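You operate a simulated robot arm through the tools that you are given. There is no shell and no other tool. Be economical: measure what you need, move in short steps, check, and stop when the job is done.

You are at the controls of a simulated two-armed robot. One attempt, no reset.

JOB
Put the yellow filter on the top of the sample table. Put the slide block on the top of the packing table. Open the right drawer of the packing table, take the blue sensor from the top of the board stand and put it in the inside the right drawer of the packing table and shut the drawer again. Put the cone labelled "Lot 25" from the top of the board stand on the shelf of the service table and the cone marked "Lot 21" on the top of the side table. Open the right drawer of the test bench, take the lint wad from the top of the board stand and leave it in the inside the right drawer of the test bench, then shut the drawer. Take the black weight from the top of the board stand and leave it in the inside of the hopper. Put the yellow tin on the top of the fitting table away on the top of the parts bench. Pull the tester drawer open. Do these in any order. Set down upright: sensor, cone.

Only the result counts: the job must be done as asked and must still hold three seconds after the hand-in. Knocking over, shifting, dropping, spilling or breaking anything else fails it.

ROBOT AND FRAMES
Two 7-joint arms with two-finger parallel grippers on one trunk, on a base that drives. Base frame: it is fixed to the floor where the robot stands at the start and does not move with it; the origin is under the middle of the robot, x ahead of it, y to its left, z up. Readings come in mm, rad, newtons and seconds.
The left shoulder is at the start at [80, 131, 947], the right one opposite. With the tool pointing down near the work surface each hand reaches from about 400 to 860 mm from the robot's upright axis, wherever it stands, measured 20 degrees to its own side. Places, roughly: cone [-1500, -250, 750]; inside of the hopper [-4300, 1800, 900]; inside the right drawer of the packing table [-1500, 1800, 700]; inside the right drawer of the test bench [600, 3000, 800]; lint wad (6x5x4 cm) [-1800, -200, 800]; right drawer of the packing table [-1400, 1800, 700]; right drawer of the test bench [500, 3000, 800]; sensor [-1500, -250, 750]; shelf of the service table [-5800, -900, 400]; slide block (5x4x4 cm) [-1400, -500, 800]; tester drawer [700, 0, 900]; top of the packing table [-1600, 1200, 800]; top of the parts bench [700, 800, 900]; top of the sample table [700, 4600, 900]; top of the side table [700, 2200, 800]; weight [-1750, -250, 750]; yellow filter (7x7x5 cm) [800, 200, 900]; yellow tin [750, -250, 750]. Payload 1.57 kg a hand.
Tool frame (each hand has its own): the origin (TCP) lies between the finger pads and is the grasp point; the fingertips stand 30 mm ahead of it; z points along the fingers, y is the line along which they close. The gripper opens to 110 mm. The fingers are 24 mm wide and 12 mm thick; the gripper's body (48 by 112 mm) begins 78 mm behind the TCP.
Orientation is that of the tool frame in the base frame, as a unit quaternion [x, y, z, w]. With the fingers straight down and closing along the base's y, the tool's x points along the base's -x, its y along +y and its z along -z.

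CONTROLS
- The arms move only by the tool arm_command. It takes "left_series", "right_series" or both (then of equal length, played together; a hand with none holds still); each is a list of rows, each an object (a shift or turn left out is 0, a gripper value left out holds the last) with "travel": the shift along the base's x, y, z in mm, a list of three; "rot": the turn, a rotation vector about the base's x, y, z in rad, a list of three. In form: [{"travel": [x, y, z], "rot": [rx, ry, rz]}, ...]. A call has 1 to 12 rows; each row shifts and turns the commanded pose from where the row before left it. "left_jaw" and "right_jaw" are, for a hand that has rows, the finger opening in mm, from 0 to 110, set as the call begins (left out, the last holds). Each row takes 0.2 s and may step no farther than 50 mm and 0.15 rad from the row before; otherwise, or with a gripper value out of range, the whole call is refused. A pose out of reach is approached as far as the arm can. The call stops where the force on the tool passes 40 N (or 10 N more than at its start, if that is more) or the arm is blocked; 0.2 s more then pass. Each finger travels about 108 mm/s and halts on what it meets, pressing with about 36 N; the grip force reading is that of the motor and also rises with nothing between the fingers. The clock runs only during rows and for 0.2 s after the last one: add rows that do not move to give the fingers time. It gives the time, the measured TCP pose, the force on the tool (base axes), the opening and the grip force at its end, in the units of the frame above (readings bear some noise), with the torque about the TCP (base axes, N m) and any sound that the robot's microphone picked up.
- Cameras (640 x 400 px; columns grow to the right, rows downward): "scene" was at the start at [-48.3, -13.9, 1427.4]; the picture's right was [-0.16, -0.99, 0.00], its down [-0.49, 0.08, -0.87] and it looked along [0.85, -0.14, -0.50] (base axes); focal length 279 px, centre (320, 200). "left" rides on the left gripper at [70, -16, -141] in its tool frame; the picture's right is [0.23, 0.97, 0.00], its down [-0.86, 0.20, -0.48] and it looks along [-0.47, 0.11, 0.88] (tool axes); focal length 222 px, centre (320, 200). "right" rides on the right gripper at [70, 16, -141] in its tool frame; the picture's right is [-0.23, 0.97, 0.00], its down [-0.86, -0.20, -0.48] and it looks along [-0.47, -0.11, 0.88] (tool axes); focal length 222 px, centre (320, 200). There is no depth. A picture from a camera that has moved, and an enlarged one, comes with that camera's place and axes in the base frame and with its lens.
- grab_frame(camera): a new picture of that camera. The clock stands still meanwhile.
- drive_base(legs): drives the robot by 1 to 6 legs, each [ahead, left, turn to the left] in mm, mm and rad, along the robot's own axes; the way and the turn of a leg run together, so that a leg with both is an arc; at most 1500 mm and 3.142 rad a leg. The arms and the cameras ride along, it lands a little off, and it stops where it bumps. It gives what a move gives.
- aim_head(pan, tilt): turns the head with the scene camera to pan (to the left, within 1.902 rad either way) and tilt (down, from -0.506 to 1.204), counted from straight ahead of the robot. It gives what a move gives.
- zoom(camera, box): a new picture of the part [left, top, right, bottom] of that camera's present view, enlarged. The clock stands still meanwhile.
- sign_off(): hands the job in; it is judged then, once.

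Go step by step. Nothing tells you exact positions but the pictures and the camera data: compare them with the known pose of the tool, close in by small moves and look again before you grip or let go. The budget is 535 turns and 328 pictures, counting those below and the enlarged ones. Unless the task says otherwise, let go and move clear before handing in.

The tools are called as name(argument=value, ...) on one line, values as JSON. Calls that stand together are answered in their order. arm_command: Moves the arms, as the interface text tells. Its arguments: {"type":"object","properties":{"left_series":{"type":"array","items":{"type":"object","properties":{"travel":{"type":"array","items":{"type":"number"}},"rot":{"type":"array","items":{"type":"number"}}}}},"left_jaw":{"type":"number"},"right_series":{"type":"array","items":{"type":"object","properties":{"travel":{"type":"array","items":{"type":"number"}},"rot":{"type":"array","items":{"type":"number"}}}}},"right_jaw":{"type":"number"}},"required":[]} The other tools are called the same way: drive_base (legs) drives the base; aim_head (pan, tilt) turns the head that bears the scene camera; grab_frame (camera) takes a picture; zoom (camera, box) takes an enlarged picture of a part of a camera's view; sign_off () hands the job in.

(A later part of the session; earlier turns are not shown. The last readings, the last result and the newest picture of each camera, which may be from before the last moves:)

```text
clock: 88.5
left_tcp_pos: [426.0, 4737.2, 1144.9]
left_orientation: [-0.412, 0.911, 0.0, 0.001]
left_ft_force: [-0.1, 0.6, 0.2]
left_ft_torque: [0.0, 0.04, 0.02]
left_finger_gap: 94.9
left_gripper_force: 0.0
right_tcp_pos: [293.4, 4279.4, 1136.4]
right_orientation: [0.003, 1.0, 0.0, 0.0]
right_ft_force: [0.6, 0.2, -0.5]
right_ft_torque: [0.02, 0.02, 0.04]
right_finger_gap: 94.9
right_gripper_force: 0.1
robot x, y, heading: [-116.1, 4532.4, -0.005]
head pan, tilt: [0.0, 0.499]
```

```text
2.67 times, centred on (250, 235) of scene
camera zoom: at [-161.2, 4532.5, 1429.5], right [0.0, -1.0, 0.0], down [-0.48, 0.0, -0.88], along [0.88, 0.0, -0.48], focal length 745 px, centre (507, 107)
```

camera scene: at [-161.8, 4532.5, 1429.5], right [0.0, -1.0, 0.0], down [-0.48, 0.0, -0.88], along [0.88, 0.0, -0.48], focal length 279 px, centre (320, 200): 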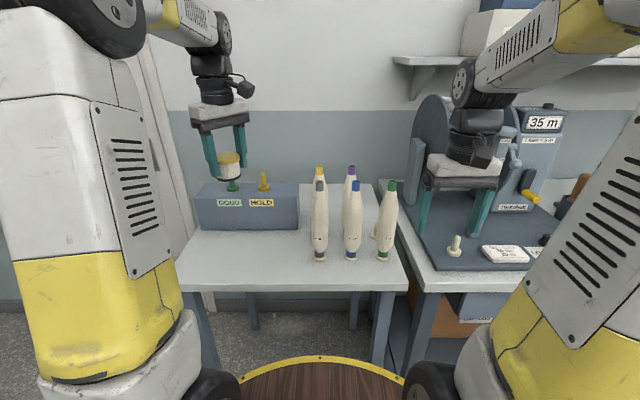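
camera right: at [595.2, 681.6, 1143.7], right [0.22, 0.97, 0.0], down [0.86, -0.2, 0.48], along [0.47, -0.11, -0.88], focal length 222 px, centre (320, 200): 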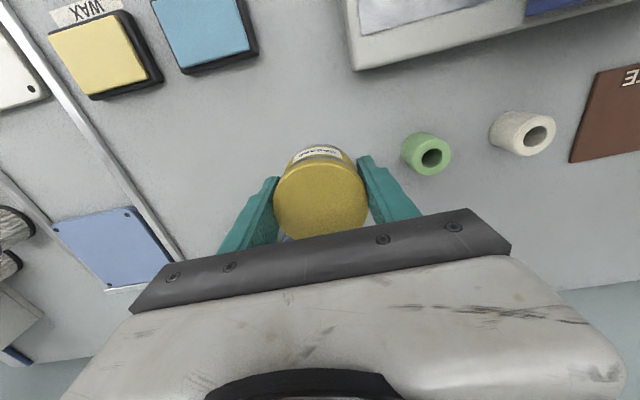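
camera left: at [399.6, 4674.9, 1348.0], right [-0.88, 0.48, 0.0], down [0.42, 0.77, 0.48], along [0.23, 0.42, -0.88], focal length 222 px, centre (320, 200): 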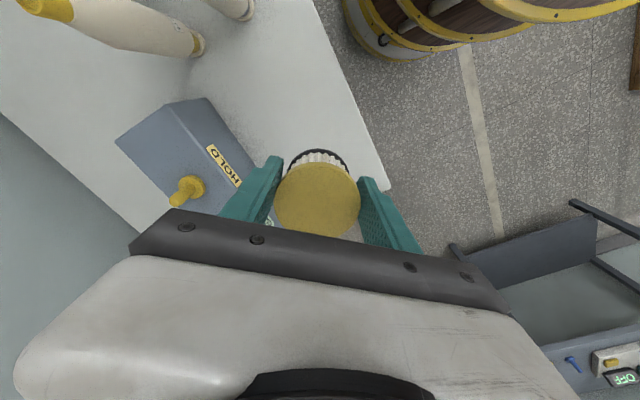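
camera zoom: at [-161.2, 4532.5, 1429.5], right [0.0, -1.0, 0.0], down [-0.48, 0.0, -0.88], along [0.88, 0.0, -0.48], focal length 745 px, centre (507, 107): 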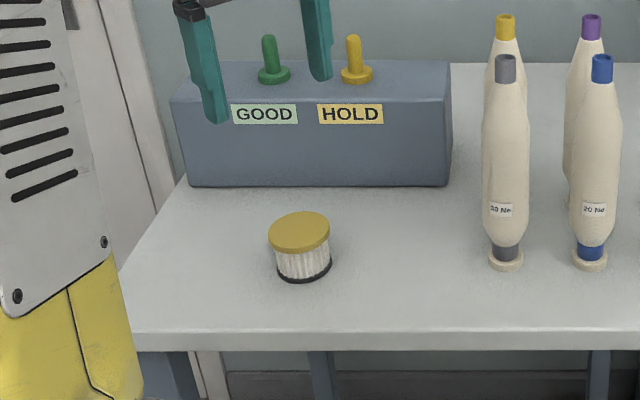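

Filter placed upright. Now to the board stand behind the start position: I retract the hands a bit, back off and drive back down the aisle.

arm_command(left_series=[{"travel": [-45, 0, 0], "rot": [0, 0, -0.14]}, {"travel": [-45, 0, 0], "rot": [0, 0, -0.14]}, {"travel": [-45, 0, 0], "rot": [0, 0, -0.14]}, {"travel": [0, 0, 0], "rot": [0, 0, -0.14]}, {"travel": [0, 0, 0], "rot": [0, 0, -0.14]}, {"travel": [0, 0, 0], "rot": [0, 0, -0.15]}])

drive_base(legs=[[-330, 0, 0], [0, -1500, 0], [0, -1500, 0], [0, -1500, 0]])

aim_head(pan=1.9, tilt=0.4)

grab_frame(camera="scene")

aim_head(pan=-1.9, tilt=0.4)

grab_frame(camera="scene")

```text
clock: 89.9
left_tcp_pos: [289.6, 4737.0, 1146.4]
left_orientation: [0.004, 1.0, -0.001, 0.0]
left_ft_force: [-0.1, 0.5, 0.4]
left_ft_torque: [0.03, 0.02, 0.0]
left_finger_gap: 94.9
left_gripper_force: 0.2
right_tcp_pos: [293.4, 4279.2, 1137.4]
right_orientation: [0.002, 1.0, 0.0, 0.0]
right_ft_force: [0.2, -0.8, 0.2]
right_ft_torque: [-0.01, -0.02, 0.03]
right_finger_gap: 95.0
right_gripper_force: 0.0
robot x, y, heading: [-112.1, 4531.0, -0.005]
head pan, tilt: [0.0, 0.499]
```

```text
clock: 113.4
left_tcp_pos: [-121.6, 180.4, 1147.0]
left_orientation: [0.008, 1.0, 0.0, -0.001]
left_ft_force: [-0.4, 0.2, -0.2]
left_ft_torque: [-0.03, 0.01, 0.02]
left_finger_gap: 95.1
left_gripper_force: 0.1
right_tcp_pos: [-124.2, -278.7, 1137.3]
right_orientation: [0.008, 1.0, -0.001, 0.0]
right_ft_force: [0.3, 0.4, -0.5]
right_ft_torque: [0.01, 0.01, 0.0]
right_finger_gap: 94.9
right_gripper_force: 0.0
robot x, y, heading: [-530.5, -22.6, -0.012]
head pan, tilt: [0.0, 0.499]
```

```text
clock: 115.2
left_tcp_pos: [-121.8, 178.3, 1146.4]
left_orientation: [0.009, 1.0, 0.0, 0.001]
left_ft_force: [0.5, -0.1, -0.1]
left_ft_torque: [0.02, -0.01, 0.0]
left_finger_gap: 95.0
left_gripper_force: 0.1
right_tcp_pos: [-124.5, -279.3, 1137.0]
right_orientation: [0.008, 1.0, -0.001, 0.0]
right_ft_force: [0.1, 0.3, 0.5]
right_ft_torque: [-0.04, 0.0, 0.0]
right_finger_gap: 94.9
right_gripper_force: 0.0
robot x, y, heading: [-528.3, -22.4, -0.016]
head pan, tilt: [1.901, 0.4]
```

```text
271 pictures are left
camera scene: at [-695.8, 70.2, 1438.7], right [0.95, 0.31, 0.0], down [0.12, -0.37, -0.92], along [-0.28, 0.88, -0.39], focal length 279 px, centre (320, 200)
```

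scene: 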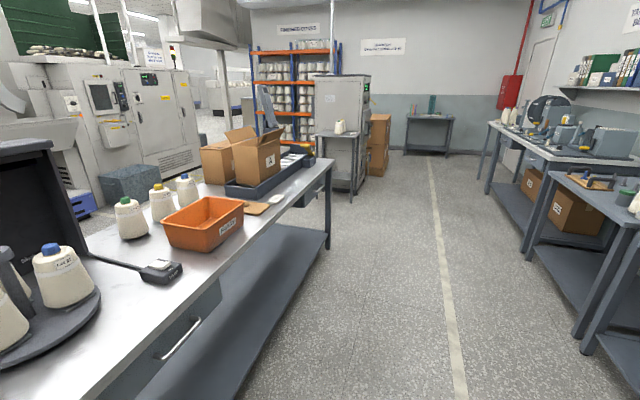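

```text
clock: 118.4
left_tcp_pos: [-121.9, 178.7, 1146.6]
left_orientation: [0.009, 1.0, 0.001, 0.0]
left_ft_force: [0.5, -0.2, -0.5]
left_ft_torque: [0.0, 0.0, 0.0]
left_finger_gap: 94.9
left_gripper_force: 0.1
right_tcp_pos: [-124.1, -278.8, 1136.6]
right_orientation: [0.008, 1.0, 0.0, 0.0]
right_ft_force: [0.9, 0.3, -0.2]
right_ft_torque: [-0.01, -0.01, 0.0]
right_finger_gap: 95.2
right_gripper_force: 0.1
robot x, y, heading: [-530.0, -21.7, -0.018]
head pan, tilt: [-1.901, 0.4]
```

```text
270 pictures are left
camera scene: at [-698.8, -105.1, 1438.7], right [-0.94, 0.34, 0.0], down [0.13, 0.37, -0.92], along [-0.31, -0.87, -0.39], focal length 279 px, centre (320, 200)
```

scene: 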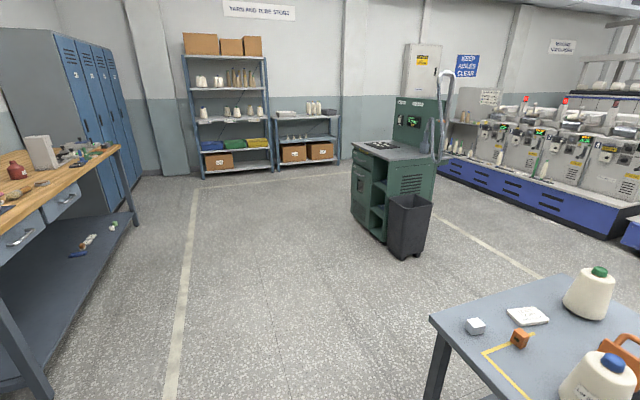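

The board stand (cones, small blocks) is behind me to the right. I turn around in place to face it.

drive_base(legs=[[60, 0, 0], [0, 0, 3.141]])

aim_head(pan=0.0, tilt=0.55)

grab_frame(camera="scene")

```text
clock: 126.8
left_tcp_pos: [-864.9, -251.3, 1145.0]
left_orientation: [1.0, 0.027, 0.0, 0.0]
left_ft_force: [-0.1, 0.5, -0.3]
left_ft_torque: [-0.01, -0.02, 0.02]
left_finger_gap: 95.0
left_gripper_force: 0.1
right_tcp_pos: [-892.4, 206.6, 1136.8]
right_orientation: [1.0, 0.027, 0.0, 0.0]
right_ft_force: [0.1, 0.2, -0.1]
right_ft_torque: [0.02, 0.01, 0.01]
right_finger_gap: 95.0
right_gripper_force: 0.0
robot x, y, heading: [-467.4, -19.5, -3.092]
head pan, tilt: [-1.901, 0.4]
```

```text
clock: 128.7
left_tcp_pos: [-863.5, -251.0, 1145.0]
left_orientation: [1.0, 0.026, 0.0, 0.0]
left_ft_force: [0.2, 0.2, 0.7]
left_ft_torque: [0.02, 0.02, 0.0]
left_finger_gap: 94.9
left_gripper_force: 0.0
right_tcp_pos: [-892.7, 205.4, 1136.5]
right_orientation: [1.0, 0.026, 0.0, -0.001]
right_ft_force: [-0.4, 0.0, 0.7]
right_ft_torque: [0.0, 0.0, -0.02]
right_finger_gap: 94.9
right_gripper_force: 0.2
robot x, y, heading: [-470.1, -23.7, -3.085]
head pan, tilt: [0.0, 0.55]
```

```text
269 pictures are left
camera scene: at [-418.0, -18.7, 1424.9], right [-0.05, 1.0, 0.0], down [0.52, 0.03, -0.85], along [-0.85, -0.04, -0.52], focal length 279 px, centre (320, 200)
```

scene: 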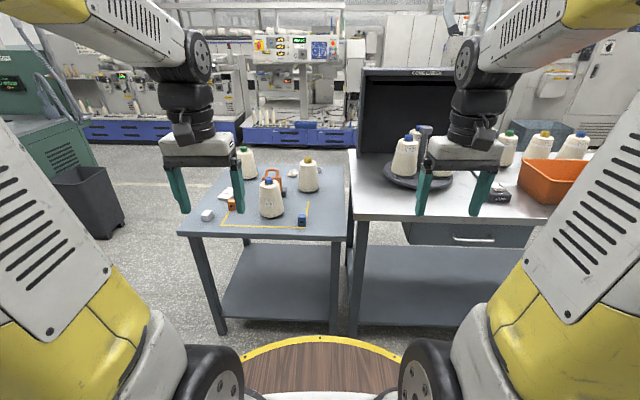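

The board stand is ahead-left, with three cones and small items. I zoom in.

zoom(camera="scene", box=[170, 130, 360, 245])

```text
3.37 times, centred on (265, 188) of scene
camera zoom: at [-418.0, -18.7, 1424.9], right [-0.05, 1.0, 0.0], down [0.52, 0.03, -0.85], along [-0.85, -0.04, -0.52], focal length 941 px, centre (505, 242)
```

zoom: 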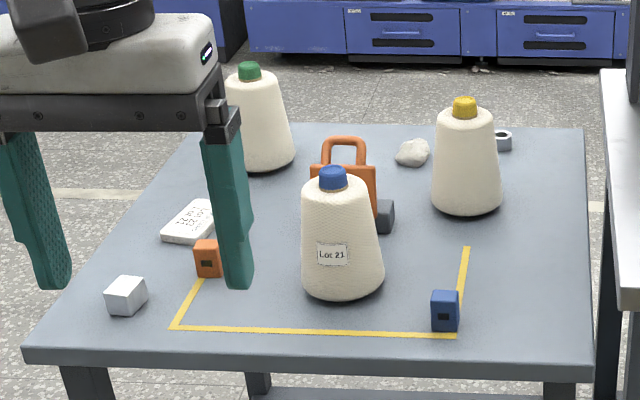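

Slide block (silver) ≈[-1324,-520], blue sensor ≈[-1305,-133], Lot 21 ≈[-1380,-276]; lint and black weight behind. First trip: slide block (left) and sensor (right). I drive closer.

drive_base(legs=[[0, 0, -0.053], [0, 289, 0], [240, 0, 0]])

grab_frame(camera="scene")

grab_frame(camera="left")

grab_frame(camera="right")

```text
clock: 132.5
left_tcp_pos: [-1119.2, -518.2, 1145.6]
left_orientation: [1.0, -0.001, 0.0, 0.0]
left_ft_force: [0.0, 0.4, -0.4]
left_ft_torque: [-0.01, 0.01, 0.01]
left_finger_gap: 95.4
left_gripper_force: 0.0
right_tcp_pos: [-1123.0, -60.7, 1136.4]
right_orientation: [1.0, -0.001, -0.001, 0.0]
right_ft_force: [-0.3, 0.0, 0.7]
right_ft_torque: [0.01, 0.0, 0.0]
right_finger_gap: 94.9
right_gripper_force: 0.0
robot x, y, heading: [-713.8, -311.7, 3.14]
head pan, tilt: [0.0, 0.55]
```

```text
267 pictures are left
camera scene: at [-661.3, -311.4, 1424.9], right [0.0, 1.0, 0.0], down [0.52, 0.0, -0.85], along [-0.85, 0.0, -0.52], focal length 279 px, centre (320, 200)
```

scene: 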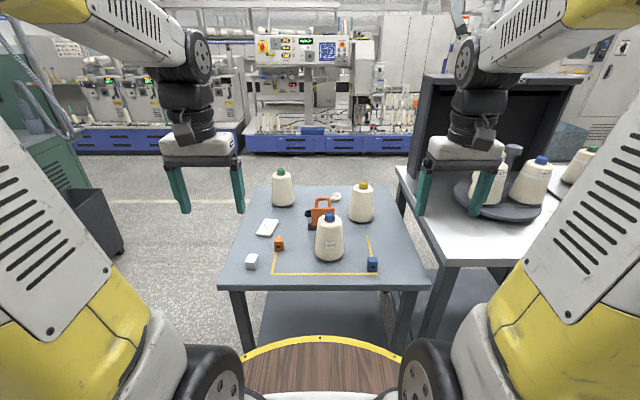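

```text
266 pictures are left
camera left: at [-1049.7, -501.8, 1287.2], right [0.23, -0.97, 0.0], down [-0.86, -0.2, 0.48], along [-0.47, -0.11, -0.88], focal length 222 px, centre (320, 200)
```

left: 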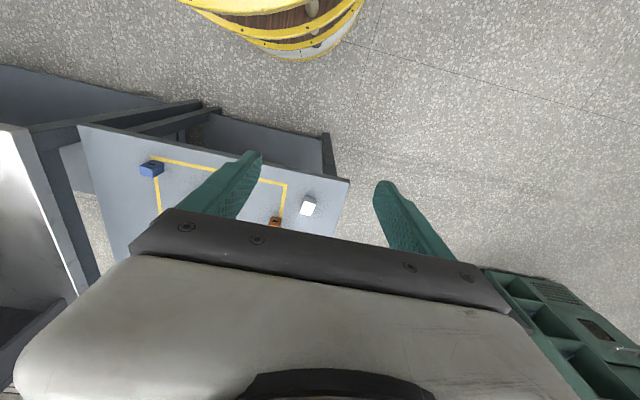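

```text
265 pictures are left
camera right: at [-1054.8, -78.8, 1277.9], right [-0.23, -0.97, 0.0], down [-0.85, 0.2, 0.48], along [-0.47, 0.11, -0.88], focal length 222 px, centre (320, 200)
```

right: 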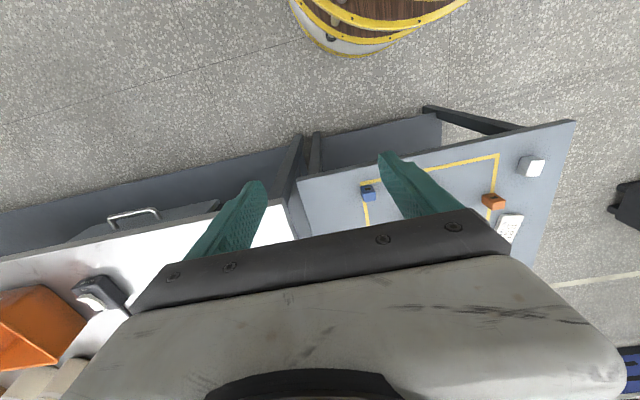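

Triangulated: slide block ≈[-1362,-542,752], sensor ≈[-1340,-140,760]. I bring both hands above them together.

arm_command(left_series=[{"travel": [-34, -3, -33]}, {"travel": [-34, -3, -33]}, {"travel": [-34, -3, -33]}, {"travel": [-34, -3, -33]}, {"travel": [-34, -4, -33]}, {"travel": [-34, -4, -33]}, {"travel": [-34, -4, -33]}], right_series=[{"travel": [-30, -11, -30]}, {"travel": [-30, -11, -30]}, {"travel": [-30, -11, -30]}, {"travel": [-30, -11, -30]}, {"travel": [-30, -11, -30]}, {"travel": [-30, -12, -30]}, {"travel": [-30, -12, -30]}], left_jaw=85, right_jaw=80)

grab_frame(camera="left")

grab_frame(camera="right")

```text
clock: 134.1
left_tcp_pos: [-1356.9, -542.9, 918.1]
left_orientation: [1.0, -0.001, 0.0, 0.0]
left_ft_force: [-0.2, -0.1, -0.2]
left_ft_torque: [-0.04, 0.04, 0.0]
left_finger_gap: 84.9
left_gripper_force: 0.0
right_tcp_pos: [-1332.0, -140.5, 927.8]
right_orientation: [1.0, -0.001, 0.0, -0.001]
right_ft_force: [1.0, -0.1, 0.1]
right_ft_torque: [-0.03, 0.04, -0.04]
right_finger_gap: 80.2
right_gripper_force: 0.1
robot x, y, heading: [-709.8, -314.6, 3.137]
head pan, tilt: [0.0, 0.55]
```

```text
264 pictures are left
camera left: at [-1288.2, -526.0, 1059.8], right [0.23, -0.97, 0.0], down [-0.85, -0.2, 0.48], along [-0.47, -0.11, -0.88], focal length 222 px, centre (320, 200)
```

left: 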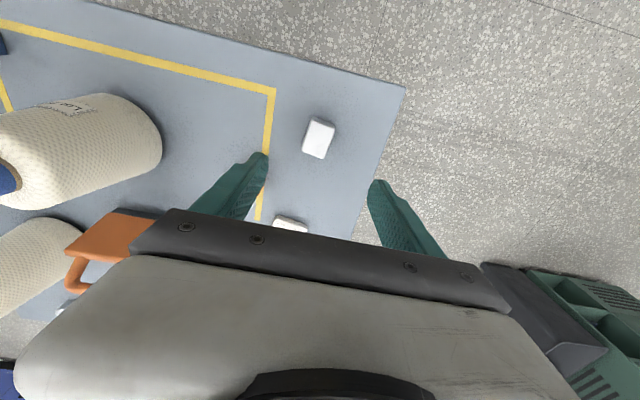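

```text
263 pictures are left
camera right: at [-1264.2, -156.8, 1068.2], right [-0.23, -0.97, 0.0], down [-0.85, 0.2, 0.48], along [-0.47, 0.11, -0.88], focal length 222 px, centre (320, 200)
```

right: 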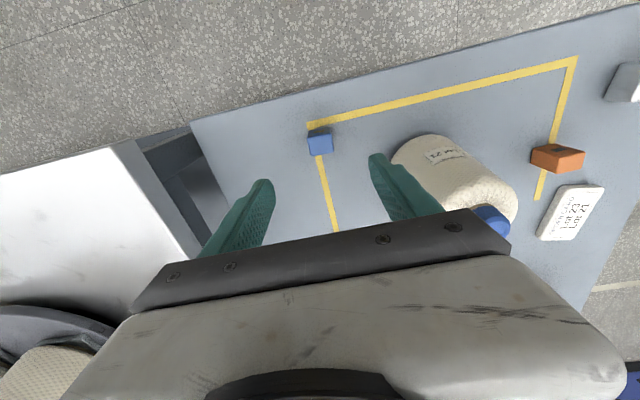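

Both objects are axis-aligned and centred within a few mm. I correct and lower.

arm_command(left_series=[{"travel": [-1, 3, -40]}, {"travel": [0, 0, -40]}, {"travel": [0, 0, -40]}], right_series=[{"travel": [-7, 1, -40]}, {"travel": [0, 0, -45]}, {"travel": [0, 0, -45]}])

grab_frame(camera="left")

grab_frame(camera="right")

zoom(camera="scene", box=[200, 180, 440, 300])

```text
clock: 134.9
left_tcp_pos: [-1357.0, -539.3, 796.7]
left_orientation: [1.0, 0.0, -0.001, 0.0]
left_ft_force: [0.5, -0.3, 0.7]
left_ft_torque: [0.01, 0.03, 0.01]
left_finger_gap: 85.0
left_gripper_force: 0.1
right_tcp_pos: [-1338.2, -139.4, 796.2]
right_orientation: [1.0, 0.0, -0.001, 0.0]
right_ft_force: [0.2, 0.1, 1.2]
right_ft_torque: [-0.02, 0.04, 0.03]
right_finger_gap: 79.9
right_gripper_force: 0.1
robot x, y, heading: [-714.1, -312.0, 3.144]
head pan, tilt: [0.0, 0.55]
```

```text
262 pictures are left
camera left: at [-1287.8, -521.8, 938.5], right [0.23, -0.97, 0.0], down [-0.85, -0.2, 0.48], along [-0.47, -0.11, -0.88], focal length 222 px, centre (320, 200)
```

left: 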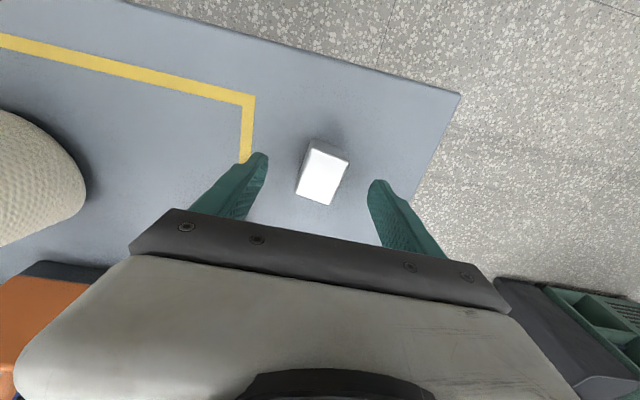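

```text
261 pictures are left
camera right: at [-1270.0, -156.0, 936.8], right [-0.23, -0.97, 0.0], down [-0.85, 0.2, 0.48], along [-0.47, 0.11, -0.88], focal length 222 px, centre (320, 200)
```

right: 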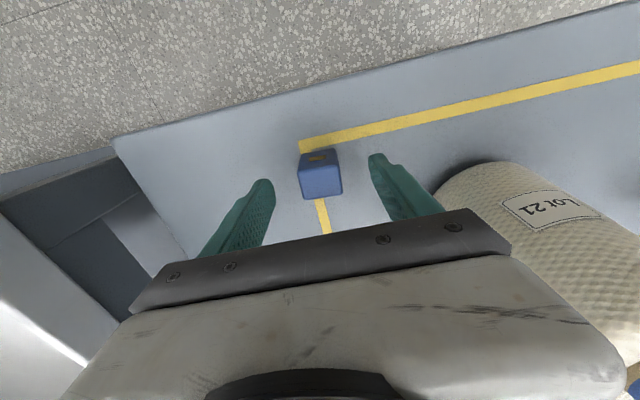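

```text
2.67 times, centred on (320, 240) of scene
camera zoom: at [-661.0, -311.4, 1424.9], right [0.0, 1.0, 0.0], down [0.52, 0.0, -0.85], along [-0.85, 0.0, -0.52], focal length 745 px, centre (320, 93)
```

zoom: 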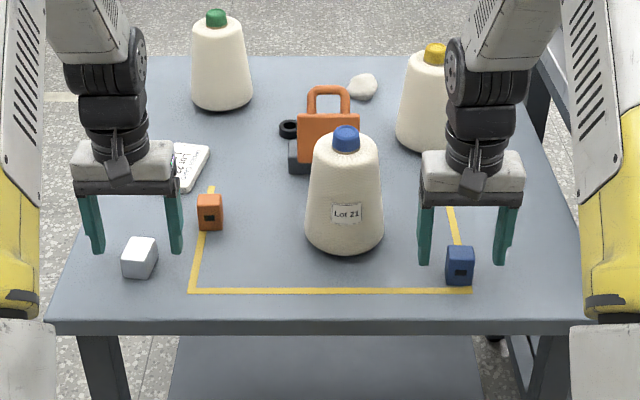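

Object tops are near z 765. I lower both hands to about TCP z 760 and close gently.

arm_command(left_series=[{"travel": [0, -2, -15]}, {"travel": [0, 0, -12]}, {"travel": [0, 0, -8]}], right_series=[{"travel": [-1, -1, -15]}, {"travel": [0, 0, -12]}, {"travel": [0, 0, -8]}])

zoom(camera="scene", box=[200, 200, 440, 300])

```text
clock: 135.7
left_tcp_pos: [-1356.7, -540.7, 769.6]
left_orientation: [1.0, -0.001, -0.001, 0.0]
left_ft_force: [9.2, 1.1, 16.9]
left_ft_torque: [0.11, -0.5, 0.09]
left_finger_gap: 84.8
left_gripper_force: 0.0
right_tcp_pos: [-1341.3, -139.9, 770.4]
right_orientation: [1.0, -0.001, -0.002, -0.001]
right_ft_force: [11.8, -0.1, 22.2]
right_ft_torque: [-0.08, -0.59, 0.02]
right_finger_gap: 79.9
right_gripper_force: 0.2
robot x, y, heading: [-715.6, -306.7, 3.134]
head pan, tilt: [0.0, 0.55]
stopped in row 3 (right hand): the force on the tool passed its limit at 56 N (the readings are from after the stop); the commanded pose is now the measured one
```

```text
2.67 times, centred on (320, 250) of scene
camera zoom: at [-659.4, -311.4, 1424.9], right [0.0, 1.0, 0.0], down [0.52, 0.0, -0.85], along [-0.85, 0.0, -0.52], focal length 745 px, centre (320, 67)
```

zoom: 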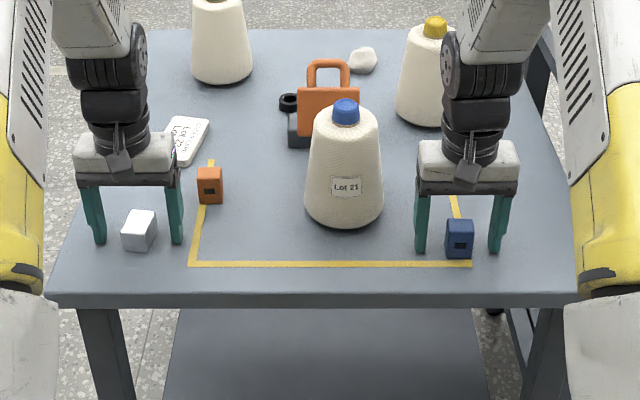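

The fingertips touched the table (z≈740). I raise 4 mm and close both hands.

arm_command(left_series=[{"travel": [0, 0, 4]}], right_series=[{"travel": [2, 0, 4]}])

arm_command(left_series=[{}, {}, {}], right_series=[{}, {}, {}], left_jaw=10, right_jaw=10)

```text
clock: 136.1
left_tcp_pos: [-1358.8, -540.7, 772.8]
left_orientation: [1.0, 0.0, -0.002, 0.0]
left_ft_force: [-0.4, 0.4, -1.2]
left_ft_torque: [0.01, 0.01, 0.0]
left_finger_gap: 85.0
left_gripper_force: 0.0
right_tcp_pos: [-1340.9, -139.8, 771.5]
right_orientation: [1.0, -0.001, -0.001, 0.0]
right_ft_force: [0.0, -0.2, -0.1]
right_ft_torque: [0.0, 0.02, 0.01]
right_finger_gap: 80.0
right_gripper_force: 0.1
robot x, y, heading: [-711.1, -317.1, 3.137]
head pan, tilt: [0.0, 0.55]
```

```text
clock: 136.9
left_tcp_pos: [-1358.7, -541.8, 771.8]
left_orientation: [1.0, 0.001, -0.001, 0.0]
left_ft_force: [-0.1, -0.5, -0.5]
left_ft_torque: [0.01, 0.08, 0.02]
left_finger_gap: 33.0
left_gripper_force: 35.7
right_tcp_pos: [-1340.7, -140.6, 771.6]
right_orientation: [1.0, -0.001, -0.002, 0.0]
right_ft_force: [-0.1, -0.8, 0.1]
right_ft_torque: [-0.02, 0.0, 0.01]
right_finger_gap: 31.6
right_gripper_force: 36.3
robot x, y, heading: [-715.7, -308.1, 3.144]
head pan, tilt: [0.0, 0.55]
```

Both gripped (TCP 33 mm above their bases). I lift them straight.

arm_command(left_series=[{"travel": [0, 0, 30]}, {"travel": [0, 0, 48]}, {"travel": [0, 0, 48]}, {"travel": [0, 0, 48]}, {"travel": [0, 0, 48]}, {"travel": [45, 0, 20]}, {"travel": [45, 0, 20]}, {"travel": [45, 0, 20]}], right_series=[{"travel": [0, 0, 30]}, {"travel": [0, 0, 48]}, {"travel": [0, 0, 48]}, {"travel": [0, 0, 48]}, {"travel": [0, 0, 48]}, {"travel": [45, 0, 20]}, {"travel": [45, 0, 20]}, {"travel": [45, 0, 20]}])

grab_frame(camera="scene")

```text
clock: 138.7
left_tcp_pos: [-1224.2, -542.8, 1056.0]
left_orientation: [1.0, 0.0, -0.002, 0.0]
left_ft_force: [-0.9, -0.2, -1.9]
left_ft_torque: [-0.02, -0.07, -0.02]
left_finger_gap: 33.1
left_gripper_force: 36.0
right_tcp_pos: [-1205.8, -142.1, 1052.9]
right_orientation: [1.0, 0.0, 0.0, 0.0]
right_ft_force: [-0.5, 0.5, -1.1]
right_ft_torque: [-0.02, -0.04, 0.0]
right_finger_gap: 31.0
right_gripper_force: 36.1
robot x, y, heading: [-714.1, -312.5, 3.138]
head pan, tilt: [0.0, 0.55]
```

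```text
258 pictures are left
camera scene: at [-662.7, -311.4, 1425.0], right [0.0, 1.0, 0.0], down [0.52, 0.0, -0.85], along [-0.85, 0.0, -0.52], focal length 279 px, centre (320, 200)
```

scene: 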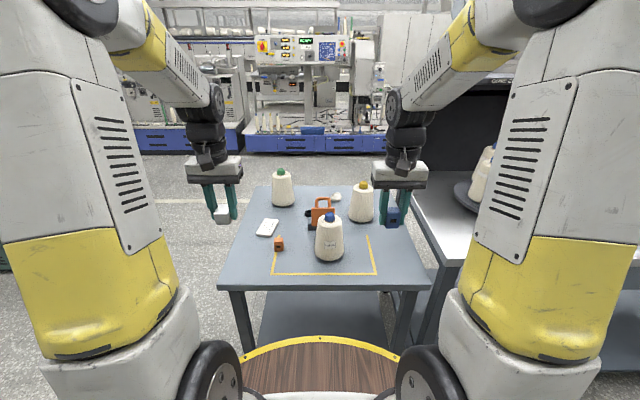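

Both up. I back off and drive along to the packing table (+y).

drive_base(legs=[[-300, 0, 0], [0, -1400, 0], [0, -450, 0]])

grab_frame(camera="scene")

```text
clock: 149.5
left_tcp_pos: [-908.4, 1285.7, 1057.6]
left_orientation: [1.0, -0.003, -0.001, 0.001]
left_ft_force: [-0.4, -0.1, -0.4]
left_ft_torque: [-0.02, -0.01, 0.02]
left_finger_gap: 33.3
left_gripper_force: 36.0
right_tcp_pos: [-889.4, 1687.5, 1054.2]
right_orientation: [1.0, -0.004, -0.002, -0.001]
right_ft_force: [0.6, -0.8, 0.1]
right_ft_torque: [-0.05, 0.0, 0.0]
right_finger_gap: 30.9
right_gripper_force: 35.9
robot x, y, heading: [-396.0, 1514.0, 3.132]
head pan, tilt: [0.0, 0.55]
```

```text
257 pictures are left
camera scene: at [-344.6, 1513.9, 1424.9], right [0.01, 1.0, 0.0], down [0.52, 0.0, -0.85], along [-0.85, 0.01, -0.52], focal length 279 px, centre (320, 200)
```

scene: 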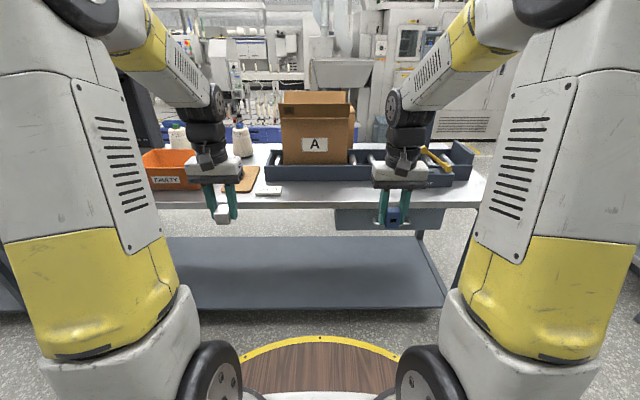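

I look at the table front: boxes, tray and the right drawer (behind the right hand).

zoom(camera="scene", box=[130, 100, 330, 230])

zoom(camera="scene", box=[290, 100, 500, 260])

grab_frame(camera="left")

grab_frame(camera="right")

```text
3.08 times, centred on (230, 165) of scene
camera zoom: at [-344.6, 1513.9, 1424.9], right [0.01, 1.0, 0.0], down [0.52, 0.0, -0.85], along [-0.85, 0.01, -0.52], focal length 859 px, centre (597, 308)
```

zoom: 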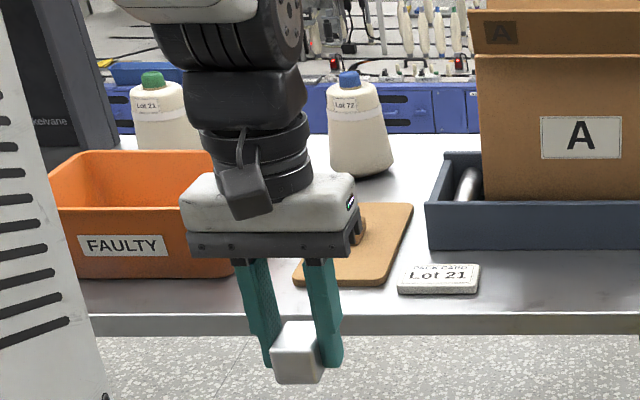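

```text
2.50 times, centred on (395, 180) of scene
camera zoom: at [-344.6, 1513.9, 1424.9], right [0.01, 1.0, 0.0], down [0.52, 0.0, -0.85], along [-0.85, 0.01, -0.52], focal length 698 px, centre (132, 250)
```

zoom: 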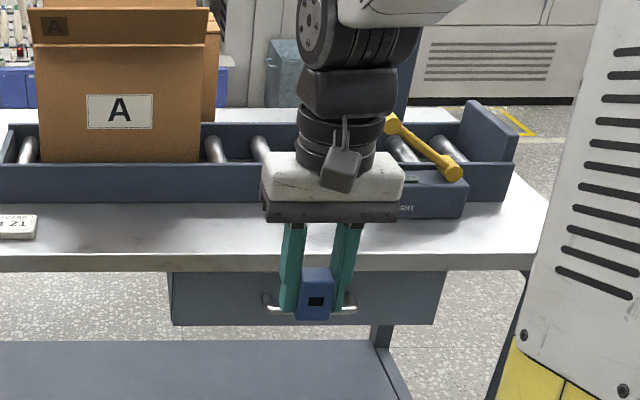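

```text
254 pictures are left
camera left: at [-838.9, 1302.4, 1198.9], right [0.22, -0.98, 0.0], down [-0.86, -0.19, 0.48], along [-0.47, -0.1, -0.88], focal length 222 px, centre (320, 200)
```

left: 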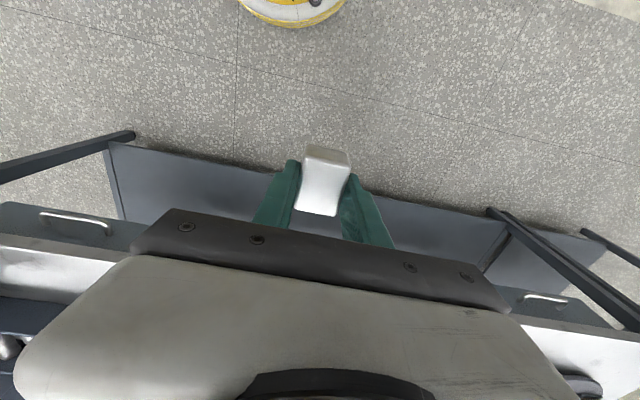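

```text
253 pictures are left
camera right: at [-820.0, 1669.4, 1194.8], right [-0.23, -0.97, 0.0], down [-0.85, 0.21, 0.48], along [-0.47, 0.11, -0.88], focal length 222 px, centre (320, 200)
```

right: 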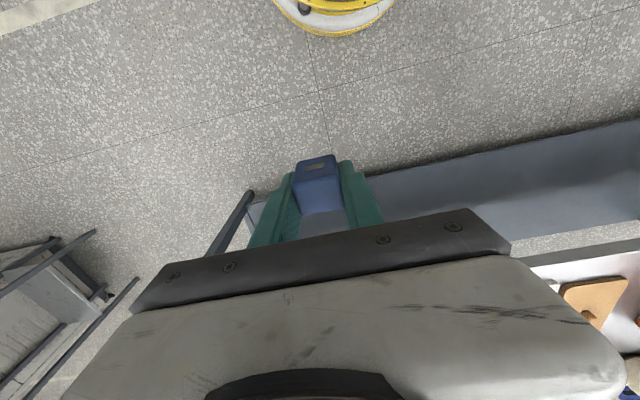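

Handle ≈[-1257,1810,758]. The free strip in front of the tray near [-1430,1470] suits the slide block. I drive nearer.

drive_base(legs=[[0, -165, 0.009], [400, 0, 0]])

grab_frame(camera="scene")

grab_frame(camera="left")

```text
clock: 153.1
left_tcp_pos: [-1310.8, 1446.5, 1057.7]
left_orientation: [1.0, 0.001, -0.002, 0.0]
left_ft_force: [-0.1, -0.9, -1.4]
left_ft_torque: [0.02, 0.02, -0.02]
left_finger_gap: 33.1
left_gripper_force: 36.1
right_tcp_pos: [-1294.1, 1846.6, 1054.5]
right_orientation: [1.0, 0.0, -0.002, 0.0]
right_ft_force: [0.1, -0.1, -0.3]
right_ft_torque: [0.01, -0.02, 0.0]
right_finger_gap: 31.0
right_gripper_force: 35.9
robot x, y, heading: [-798.8, 1677.4, -3.142]
head pan, tilt: [0.0, 0.55]
```

```text
252 pictures are left
camera scene: at [-749.0, 1679.0, 1424.9], right [0.0, 1.0, 0.0], down [0.52, 0.0, -0.85], along [-0.85, 0.0, -0.52], focal length 279 px, centre (320, 200)
```

scene: 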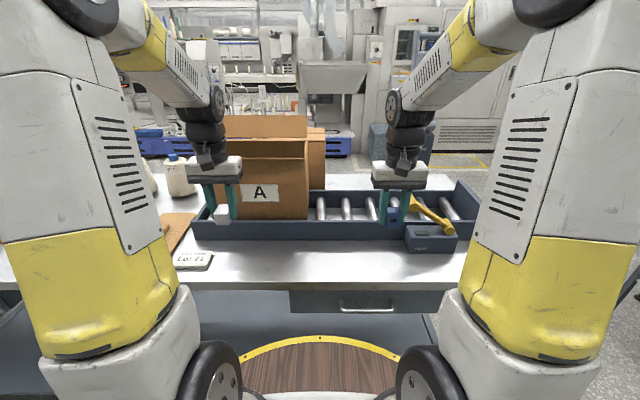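

```text
251 pictures are left
camera left: at [-1241.4, 1463.2, 1198.9], right [0.23, -0.97, 0.0], down [-0.85, -0.2, 0.48], along [-0.47, -0.11, -0.88], focal length 222 px, centre (320, 200)
```

left: 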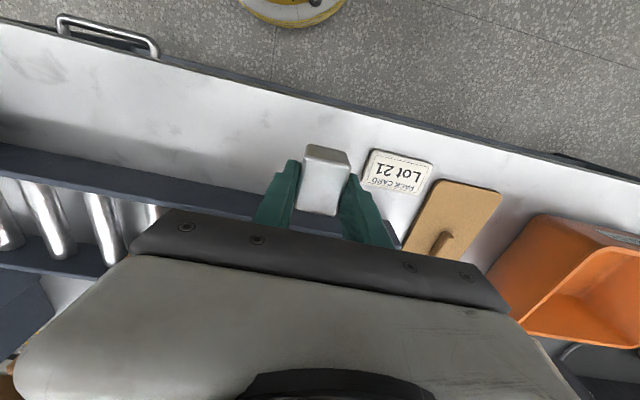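

Table top ≈ z 835, front edge ≈ -1282; card at [-1350,1300], tray front at -1461. Spot: [-1365,1500]. I move there and lower.

arm_command(left_series=[{"travel": [-27, 25, -25]}, {"travel": [-27, 25, -25]}, {"travel": [0, 0, -45]}, {"travel": [0, 0, -45]}, {"travel": [0, 0, -20]}])

zoom(camera="scene", box=[160, 180, 340, 300])

grab_frame(camera="left")

```text
clock: 154.3
left_tcp_pos: [-1363.5, 1495.3, 898.9]
left_orientation: [1.0, 0.0, -0.002, 0.001]
left_ft_force: [0.3, -0.3, -1.1]
left_ft_torque: [0.0, 0.06, -0.04]
left_finger_gap: 33.2
left_gripper_force: 36.2
right_tcp_pos: [-1293.8, 1848.0, 1053.9]
right_orientation: [1.0, 0.0, -0.002, 0.0]
right_ft_force: [0.0, 0.8, -0.1]
right_ft_torque: [-0.02, 0.0, -0.01]
right_finger_gap: 31.2
right_gripper_force: 36.2
robot x, y, heading: [-801.7, 1676.8, -3.137]
head pan, tilt: [0.0, 0.55]
```

```text
3.33 times, centred on (250, 240) of scene
camera zoom: at [-748.9, 1679.0, 1424.9], right [0.0, 1.0, 0.0], down [0.52, 0.0, -0.85], along [-0.85, 0.0, -0.52], focal length 931 px, centre (553, 67)
```

zoom: 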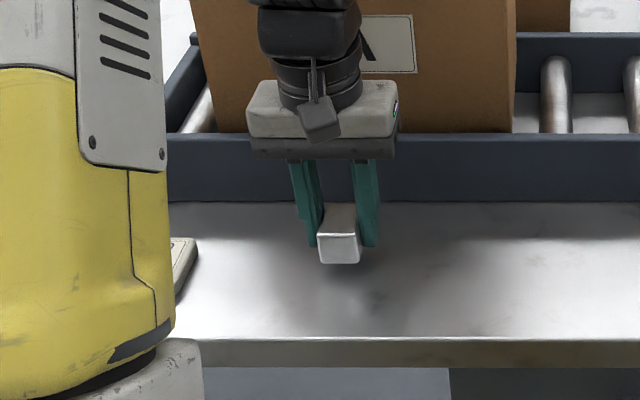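

```text
249 pictures are left
camera left: at [-1294.0, 1513.1, 1039.6], right [0.23, -0.97, 0.0], down [-0.85, -0.2, 0.48], along [-0.47, -0.11, -0.88], focal length 222 px, centre (320, 200)
```

left: 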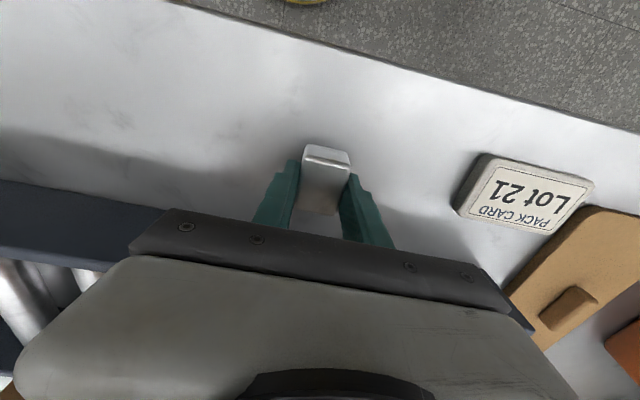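

arm_command(left_series=[{"travel": [0, 0, -12]}, {"travel": [0, 0, -6]}, {"travel": [0, 0, -4]}, {"travel": [0, 0, -3]}, {"travel": [0, 0, -3]}])

arm_command(left_series=[{"travel": [0, 0, -2]}, {"travel": [0, 0, -2]}, {"travel": [0, 0, -2]}])

arm_command(left_series=[{"travel": [0, 0, -2]}, {"travel": [0, 0, -2]}, {"travel": [0, 0, -2]}])

```text
clock: 155.1
left_tcp_pos: [-1365.8, 1495.8, 880.4]
left_orientation: [1.0, 0.001, -0.004, 0.0]
left_ft_force: [0.7, 0.0, 7.6]
left_ft_torque: [-0.01, -0.12, 0.02]
left_finger_gap: 33.3
left_gripper_force: 36.3
right_tcp_pos: [-1293.4, 1847.0, 1053.8]
right_orientation: [1.0, 0.001, -0.002, 0.0]
right_ft_force: [0.0, -0.1, -0.4]
right_ft_torque: [0.0, 0.07, -0.03]
right_finger_gap: 31.3
right_gripper_force: 36.3
robot x, y, heading: [-799.4, 1681.0, -3.141]
head pan, tilt: [0.0, 0.55]
stopped in row 3 (left hand): the force on the tool passed its limit at 49 N (the readings are from after the stop); the commanded pose is now the measured one
```

```text
clock: 155.6
left_tcp_pos: [-1367.1, 1496.0, 881.0]
left_orientation: [1.0, 0.001, -0.006, 0.0]
left_ft_force: [3.4, 0.5, 9.5]
left_ft_torque: [0.0, -0.36, 0.03]
left_finger_gap: 33.3
left_gripper_force: 36.0
right_tcp_pos: [-1294.7, 1848.1, 1053.4]
right_orientation: [1.0, 0.001, -0.003, 0.0]
right_ft_force: [0.0, 0.3, -0.2]
right_ft_torque: [0.0, 0.01, 0.0]
right_finger_gap: 31.1
right_gripper_force: 36.3
robot x, y, heading: [-800.2, 1677.6, -3.137]
head pan, tilt: [0.0, 0.55]
stopped in row 2 (left hand): the force on the tool passed its limit at 46 N (the readings are from after the stop); the commanded pose is now the measured one
```

```text
clock: 156.1
left_tcp_pos: [-1365.8, 1495.7, 881.6]
left_orientation: [1.0, 0.001, -0.006, 0.0]
left_ft_force: [2.5, 0.8, 9.5]
left_ft_torque: [-0.02, -0.39, -0.01]
left_finger_gap: 33.0
left_gripper_force: 35.7
right_tcp_pos: [-1293.8, 1847.4, 1053.6]
right_orientation: [1.0, 0.002, -0.001, 0.0]
right_ft_force: [0.9, -0.6, -0.1]
right_ft_torque: [-0.01, 0.0, 0.03]
right_finger_gap: 31.3
right_gripper_force: 35.5
robot x, y, heading: [-804.4, 1679.8, -3.14]
head pan, tilt: [0.0, 0.55]
stopped in row 2 (left hand): the force on the tool passed its limit at 45 N (the readings are from after the stop); the commanded pose is now the measured one
```

Contact at 881. I release the block and rise.

arm_command(left_series=[{}, {}], left_jaw=70)

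arm_command(left_series=[{"travel": [0, 0, 30]}, {"travel": [0, 0, 45]}, {"travel": [0, 0, 45]}, {"travel": [30, -20, 35]}, {"travel": [40, -20, 0]}])

grab_frame(camera="scene")

```text
clock: 156.7
left_tcp_pos: [-1367.6, 1494.8, 880.3]
left_orientation: [1.0, 0.0, -0.005, -0.001]
left_ft_force: [0.1, 0.7, -0.2]
left_ft_torque: [0.0, -0.03, -0.03]
left_finger_gap: 69.9
left_gripper_force: 0.1
right_tcp_pos: [-1294.9, 1847.6, 1053.5]
right_orientation: [1.0, 0.0, -0.002, 0.0]
right_ft_force: [-0.1, -0.3, -0.7]
right_ft_torque: [0.0, 0.02, 0.02]
right_finger_gap: 30.9
right_gripper_force: 36.1
robot x, y, heading: [-804.9, 1677.2, -3.135]
head pan, tilt: [0.0, 0.55]
```

```text
refused: row 4 steps farther than a row can; nothing moved
```

```text
248 pictures are left
camera scene: at [-748.9, 1679.0, 1424.9], right [0.0, 1.0, 0.0], down [0.52, 0.0, -0.85], along [-0.85, 0.0, -0.52], focal length 279 px, centre (320, 200)
```

scene: 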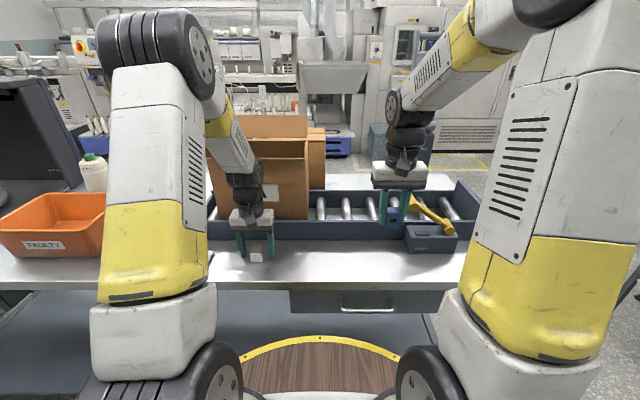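

I rise with shorter steps and turn the left hand 90° for the drawer handle.

arm_command(left_series=[{"travel": [0, 0, 30]}, {"travel": [0, 0, 45]}, {"travel": [0, 0, 45]}, {"travel": [20, 0, 35], "rot": [0, 0, -0.1428]}, {"travel": [20, 0, 0], "rot": [0, 0, -0.1428]}, {"travel": [0, 0, 0], "rot": [0, 0, -0.1428]}, {"rot": [0, 0, -0.1428]}, {"rot": [0, 0, -0.1428]}, {"rot": [0, 0, -0.1428]}, {"rot": [0, 0, -0.1428]}, {"rot": [0, 0, -0.1428]}, {"rot": [0, 0, -0.1428]}])

arm_command(left_series=[{"rot": [0, 0, -0.1428]}, {"rot": [0, 0, -0.1428]}], left_jaw=34)

grab_frame(camera="scene")

```text
clock: 159.2
left_tcp_pos: [-1327.2, 1494.7, 1035.9]
left_orientation: [0.801, -0.599, -0.005, -0.004]
left_ft_force: [0.9, 0.3, -0.1]
left_ft_torque: [-0.01, 0.01, 0.0]
left_finger_gap: 70.1
left_gripper_force: 0.2
right_tcp_pos: [-1293.8, 1847.6, 1054.3]
right_orientation: [1.0, 0.001, -0.002, 0.0]
right_ft_force: [-0.3, -0.1, 0.5]
right_ft_torque: [-0.02, -0.01, -0.01]
right_finger_gap: 31.1
right_gripper_force: 35.7
robot x, y, heading: [-796.8, 1680.8, -3.143]
head pan, tilt: [0.0, 0.55]
```

```text
clock: 159.8
left_tcp_pos: [-1328.6, 1494.9, 1036.1]
left_orientation: [0.708, -0.707, -0.005, -0.003]
left_ft_force: [0.6, 0.3, 0.6]
left_ft_torque: [0.0, 0.0, -0.01]
left_finger_gap: 34.0
left_gripper_force: 0.0
right_tcp_pos: [-1295.1, 1847.0, 1054.0]
right_orientation: [1.0, 0.001, -0.002, 0.001]
right_ft_force: [-0.7, 0.4, -0.4]
right_ft_torque: [-0.03, 0.02, -0.05]
right_finger_gap: 30.9
right_gripper_force: 35.9
robot x, y, heading: [-800.0, 1680.5, -3.142]
head pan, tilt: [0.0, 0.55]
```

```text
247 pictures are left
camera scene: at [-748.8, 1679.0, 1424.9], right [0.0, 1.0, 0.0], down [0.52, 0.0, -0.85], along [-0.85, 0.0, -0.52], focal length 279 px, centre (320, 200)
```

scene: 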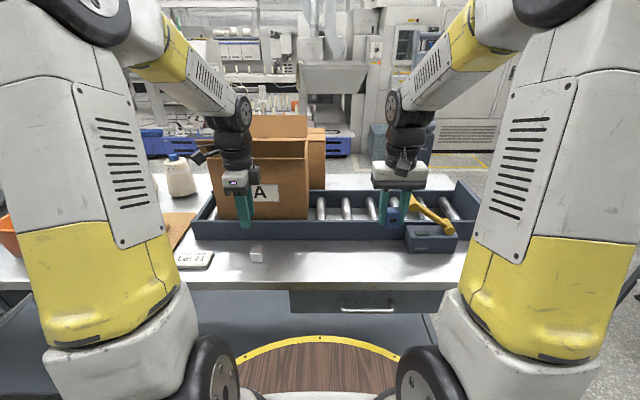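

Block sits well. Now I back off and shift right so the left hand lines up with the drawer handle (≈[-1257,1811,756]).

drive_base(legs=[[-200, 0, 0], [0, -270, 0]])

grab_frame(camera="left")

grab_frame(camera="scene")

```text
clock: 162.9
left_tcp_pos: [-1131.7, 1765.0, 1035.5]
left_orientation: [0.709, -0.705, -0.004, -0.004]
left_ft_force: [-0.6, -0.3, -0.2]
left_ft_torque: [-0.02, 0.04, -0.02]
left_finger_gap: 33.9
left_gripper_force: 0.1
right_tcp_pos: [-1098.3, 2116.7, 1054.7]
right_orientation: [1.0, 0.001, -0.001, 0.0]
right_ft_force: [-0.9, 0.4, -1.2]
right_ft_torque: [0.01, 0.0, 0.02]
right_finger_gap: 31.0
right_gripper_force: 36.1
robot x, y, heading: [-604.4, 1948.4, -3.134]
head pan, tilt: [0.0, 0.55]
```

```text
246 pictures are left
camera left: at [-1115.2, 1694.2, 1176.0], right [-0.97, -0.23, 0.0], down [-0.2, 0.85, 0.49], along [-0.11, 0.48, -0.87], focal length 222 px, centre (320, 200)
```

left: 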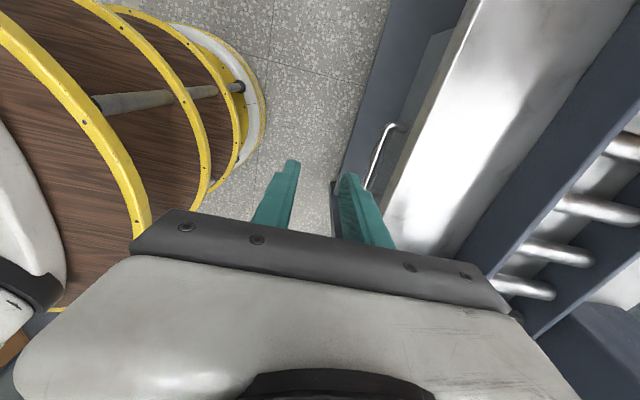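

```text
245 pictures are left
camera scene: at [-552.5, 1950.4, 1424.9], right [0.0, 1.0, 0.0], down [0.52, 0.0, -0.85], along [-0.85, 0.0, -0.52], focal length 279 px, centre (320, 200)
```

scene: 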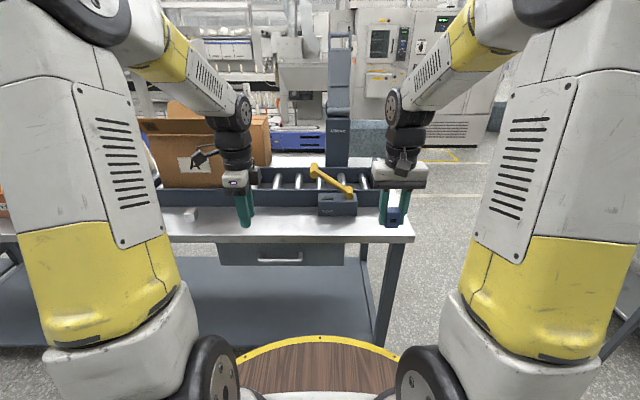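

The hand's body would be close to the table edge above the handle, so I'll tilt the hand slightly (fingers toward the drawer). First I tilt 0.25 rad and move to just in front of the table edge for a closer look.

arm_command(left_series=[{"travel": [-20, 20, -10], "rot": [0, 0.125, 0]}, {"travel": [-20, 22, -10], "rot": [0, 0.125, 0]}, {"travel": [-20, 0, -35]}, {"travel": [-20, 0, -40]}], left_jaw=26)

grab_frame(camera="left")

zoom(camera="scene", box=[190, 180, 350, 280])

```text
clock: 163.9
left_tcp_pos: [-1212.0, 1807.3, 941.1]
left_orientation: [0.703, -0.7, -0.093, 0.085]
left_ft_force: [0.2, -0.7, -0.7]
left_ft_torque: [0.0, 0.01, 0.02]
left_finger_gap: 25.9
left_gripper_force: 0.0
right_tcp_pos: [-1097.9, 2117.3, 1053.5]
right_orientation: [1.0, 0.002, -0.001, 0.001]
right_ft_force: [0.3, 0.3, 0.2]
right_ft_torque: [0.01, 0.03, -0.02]
right_finger_gap: 31.1
right_gripper_force: 35.6
robot x, y, heading: [-603.8, 1950.0, -3.137]
head pan, tilt: [0.0, 0.55]
```

```text
244 pictures are left
camera left: at [-1161.8, 1736.4, 1072.7], right [-0.94, -0.23, 0.24], down [-0.08, 0.85, 0.52], along [-0.32, 0.48, -0.82], focal length 222 px, centre (320, 200)
```

left: 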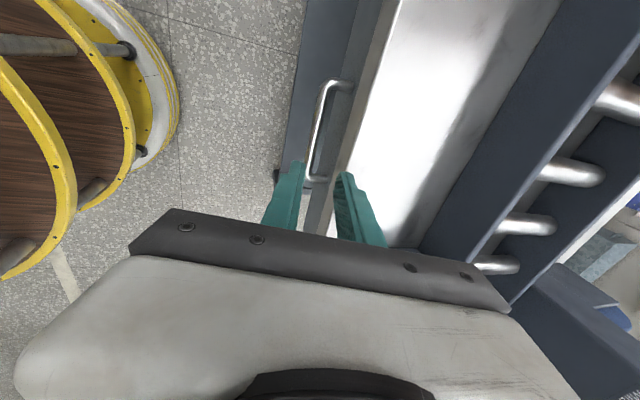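

```text
4.00 times, centred on (270, 230) of scene
camera zoom: at [-552.0, 1950.5, 1424.9], right [0.0, 1.0, 0.0], down [0.52, 0.0, -0.85], along [-0.85, 0.0, -0.52], focal length 1117 px, centre (520, 80)
```

zoom: 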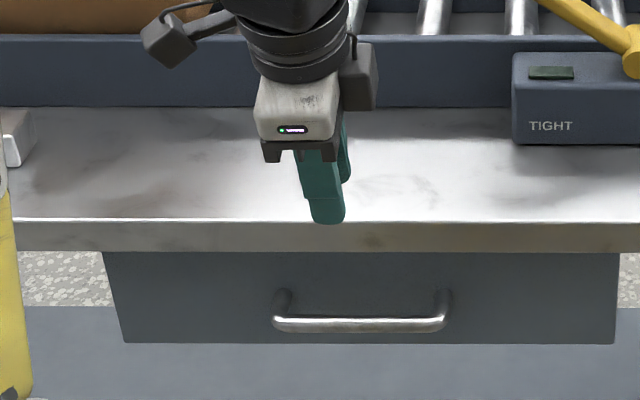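

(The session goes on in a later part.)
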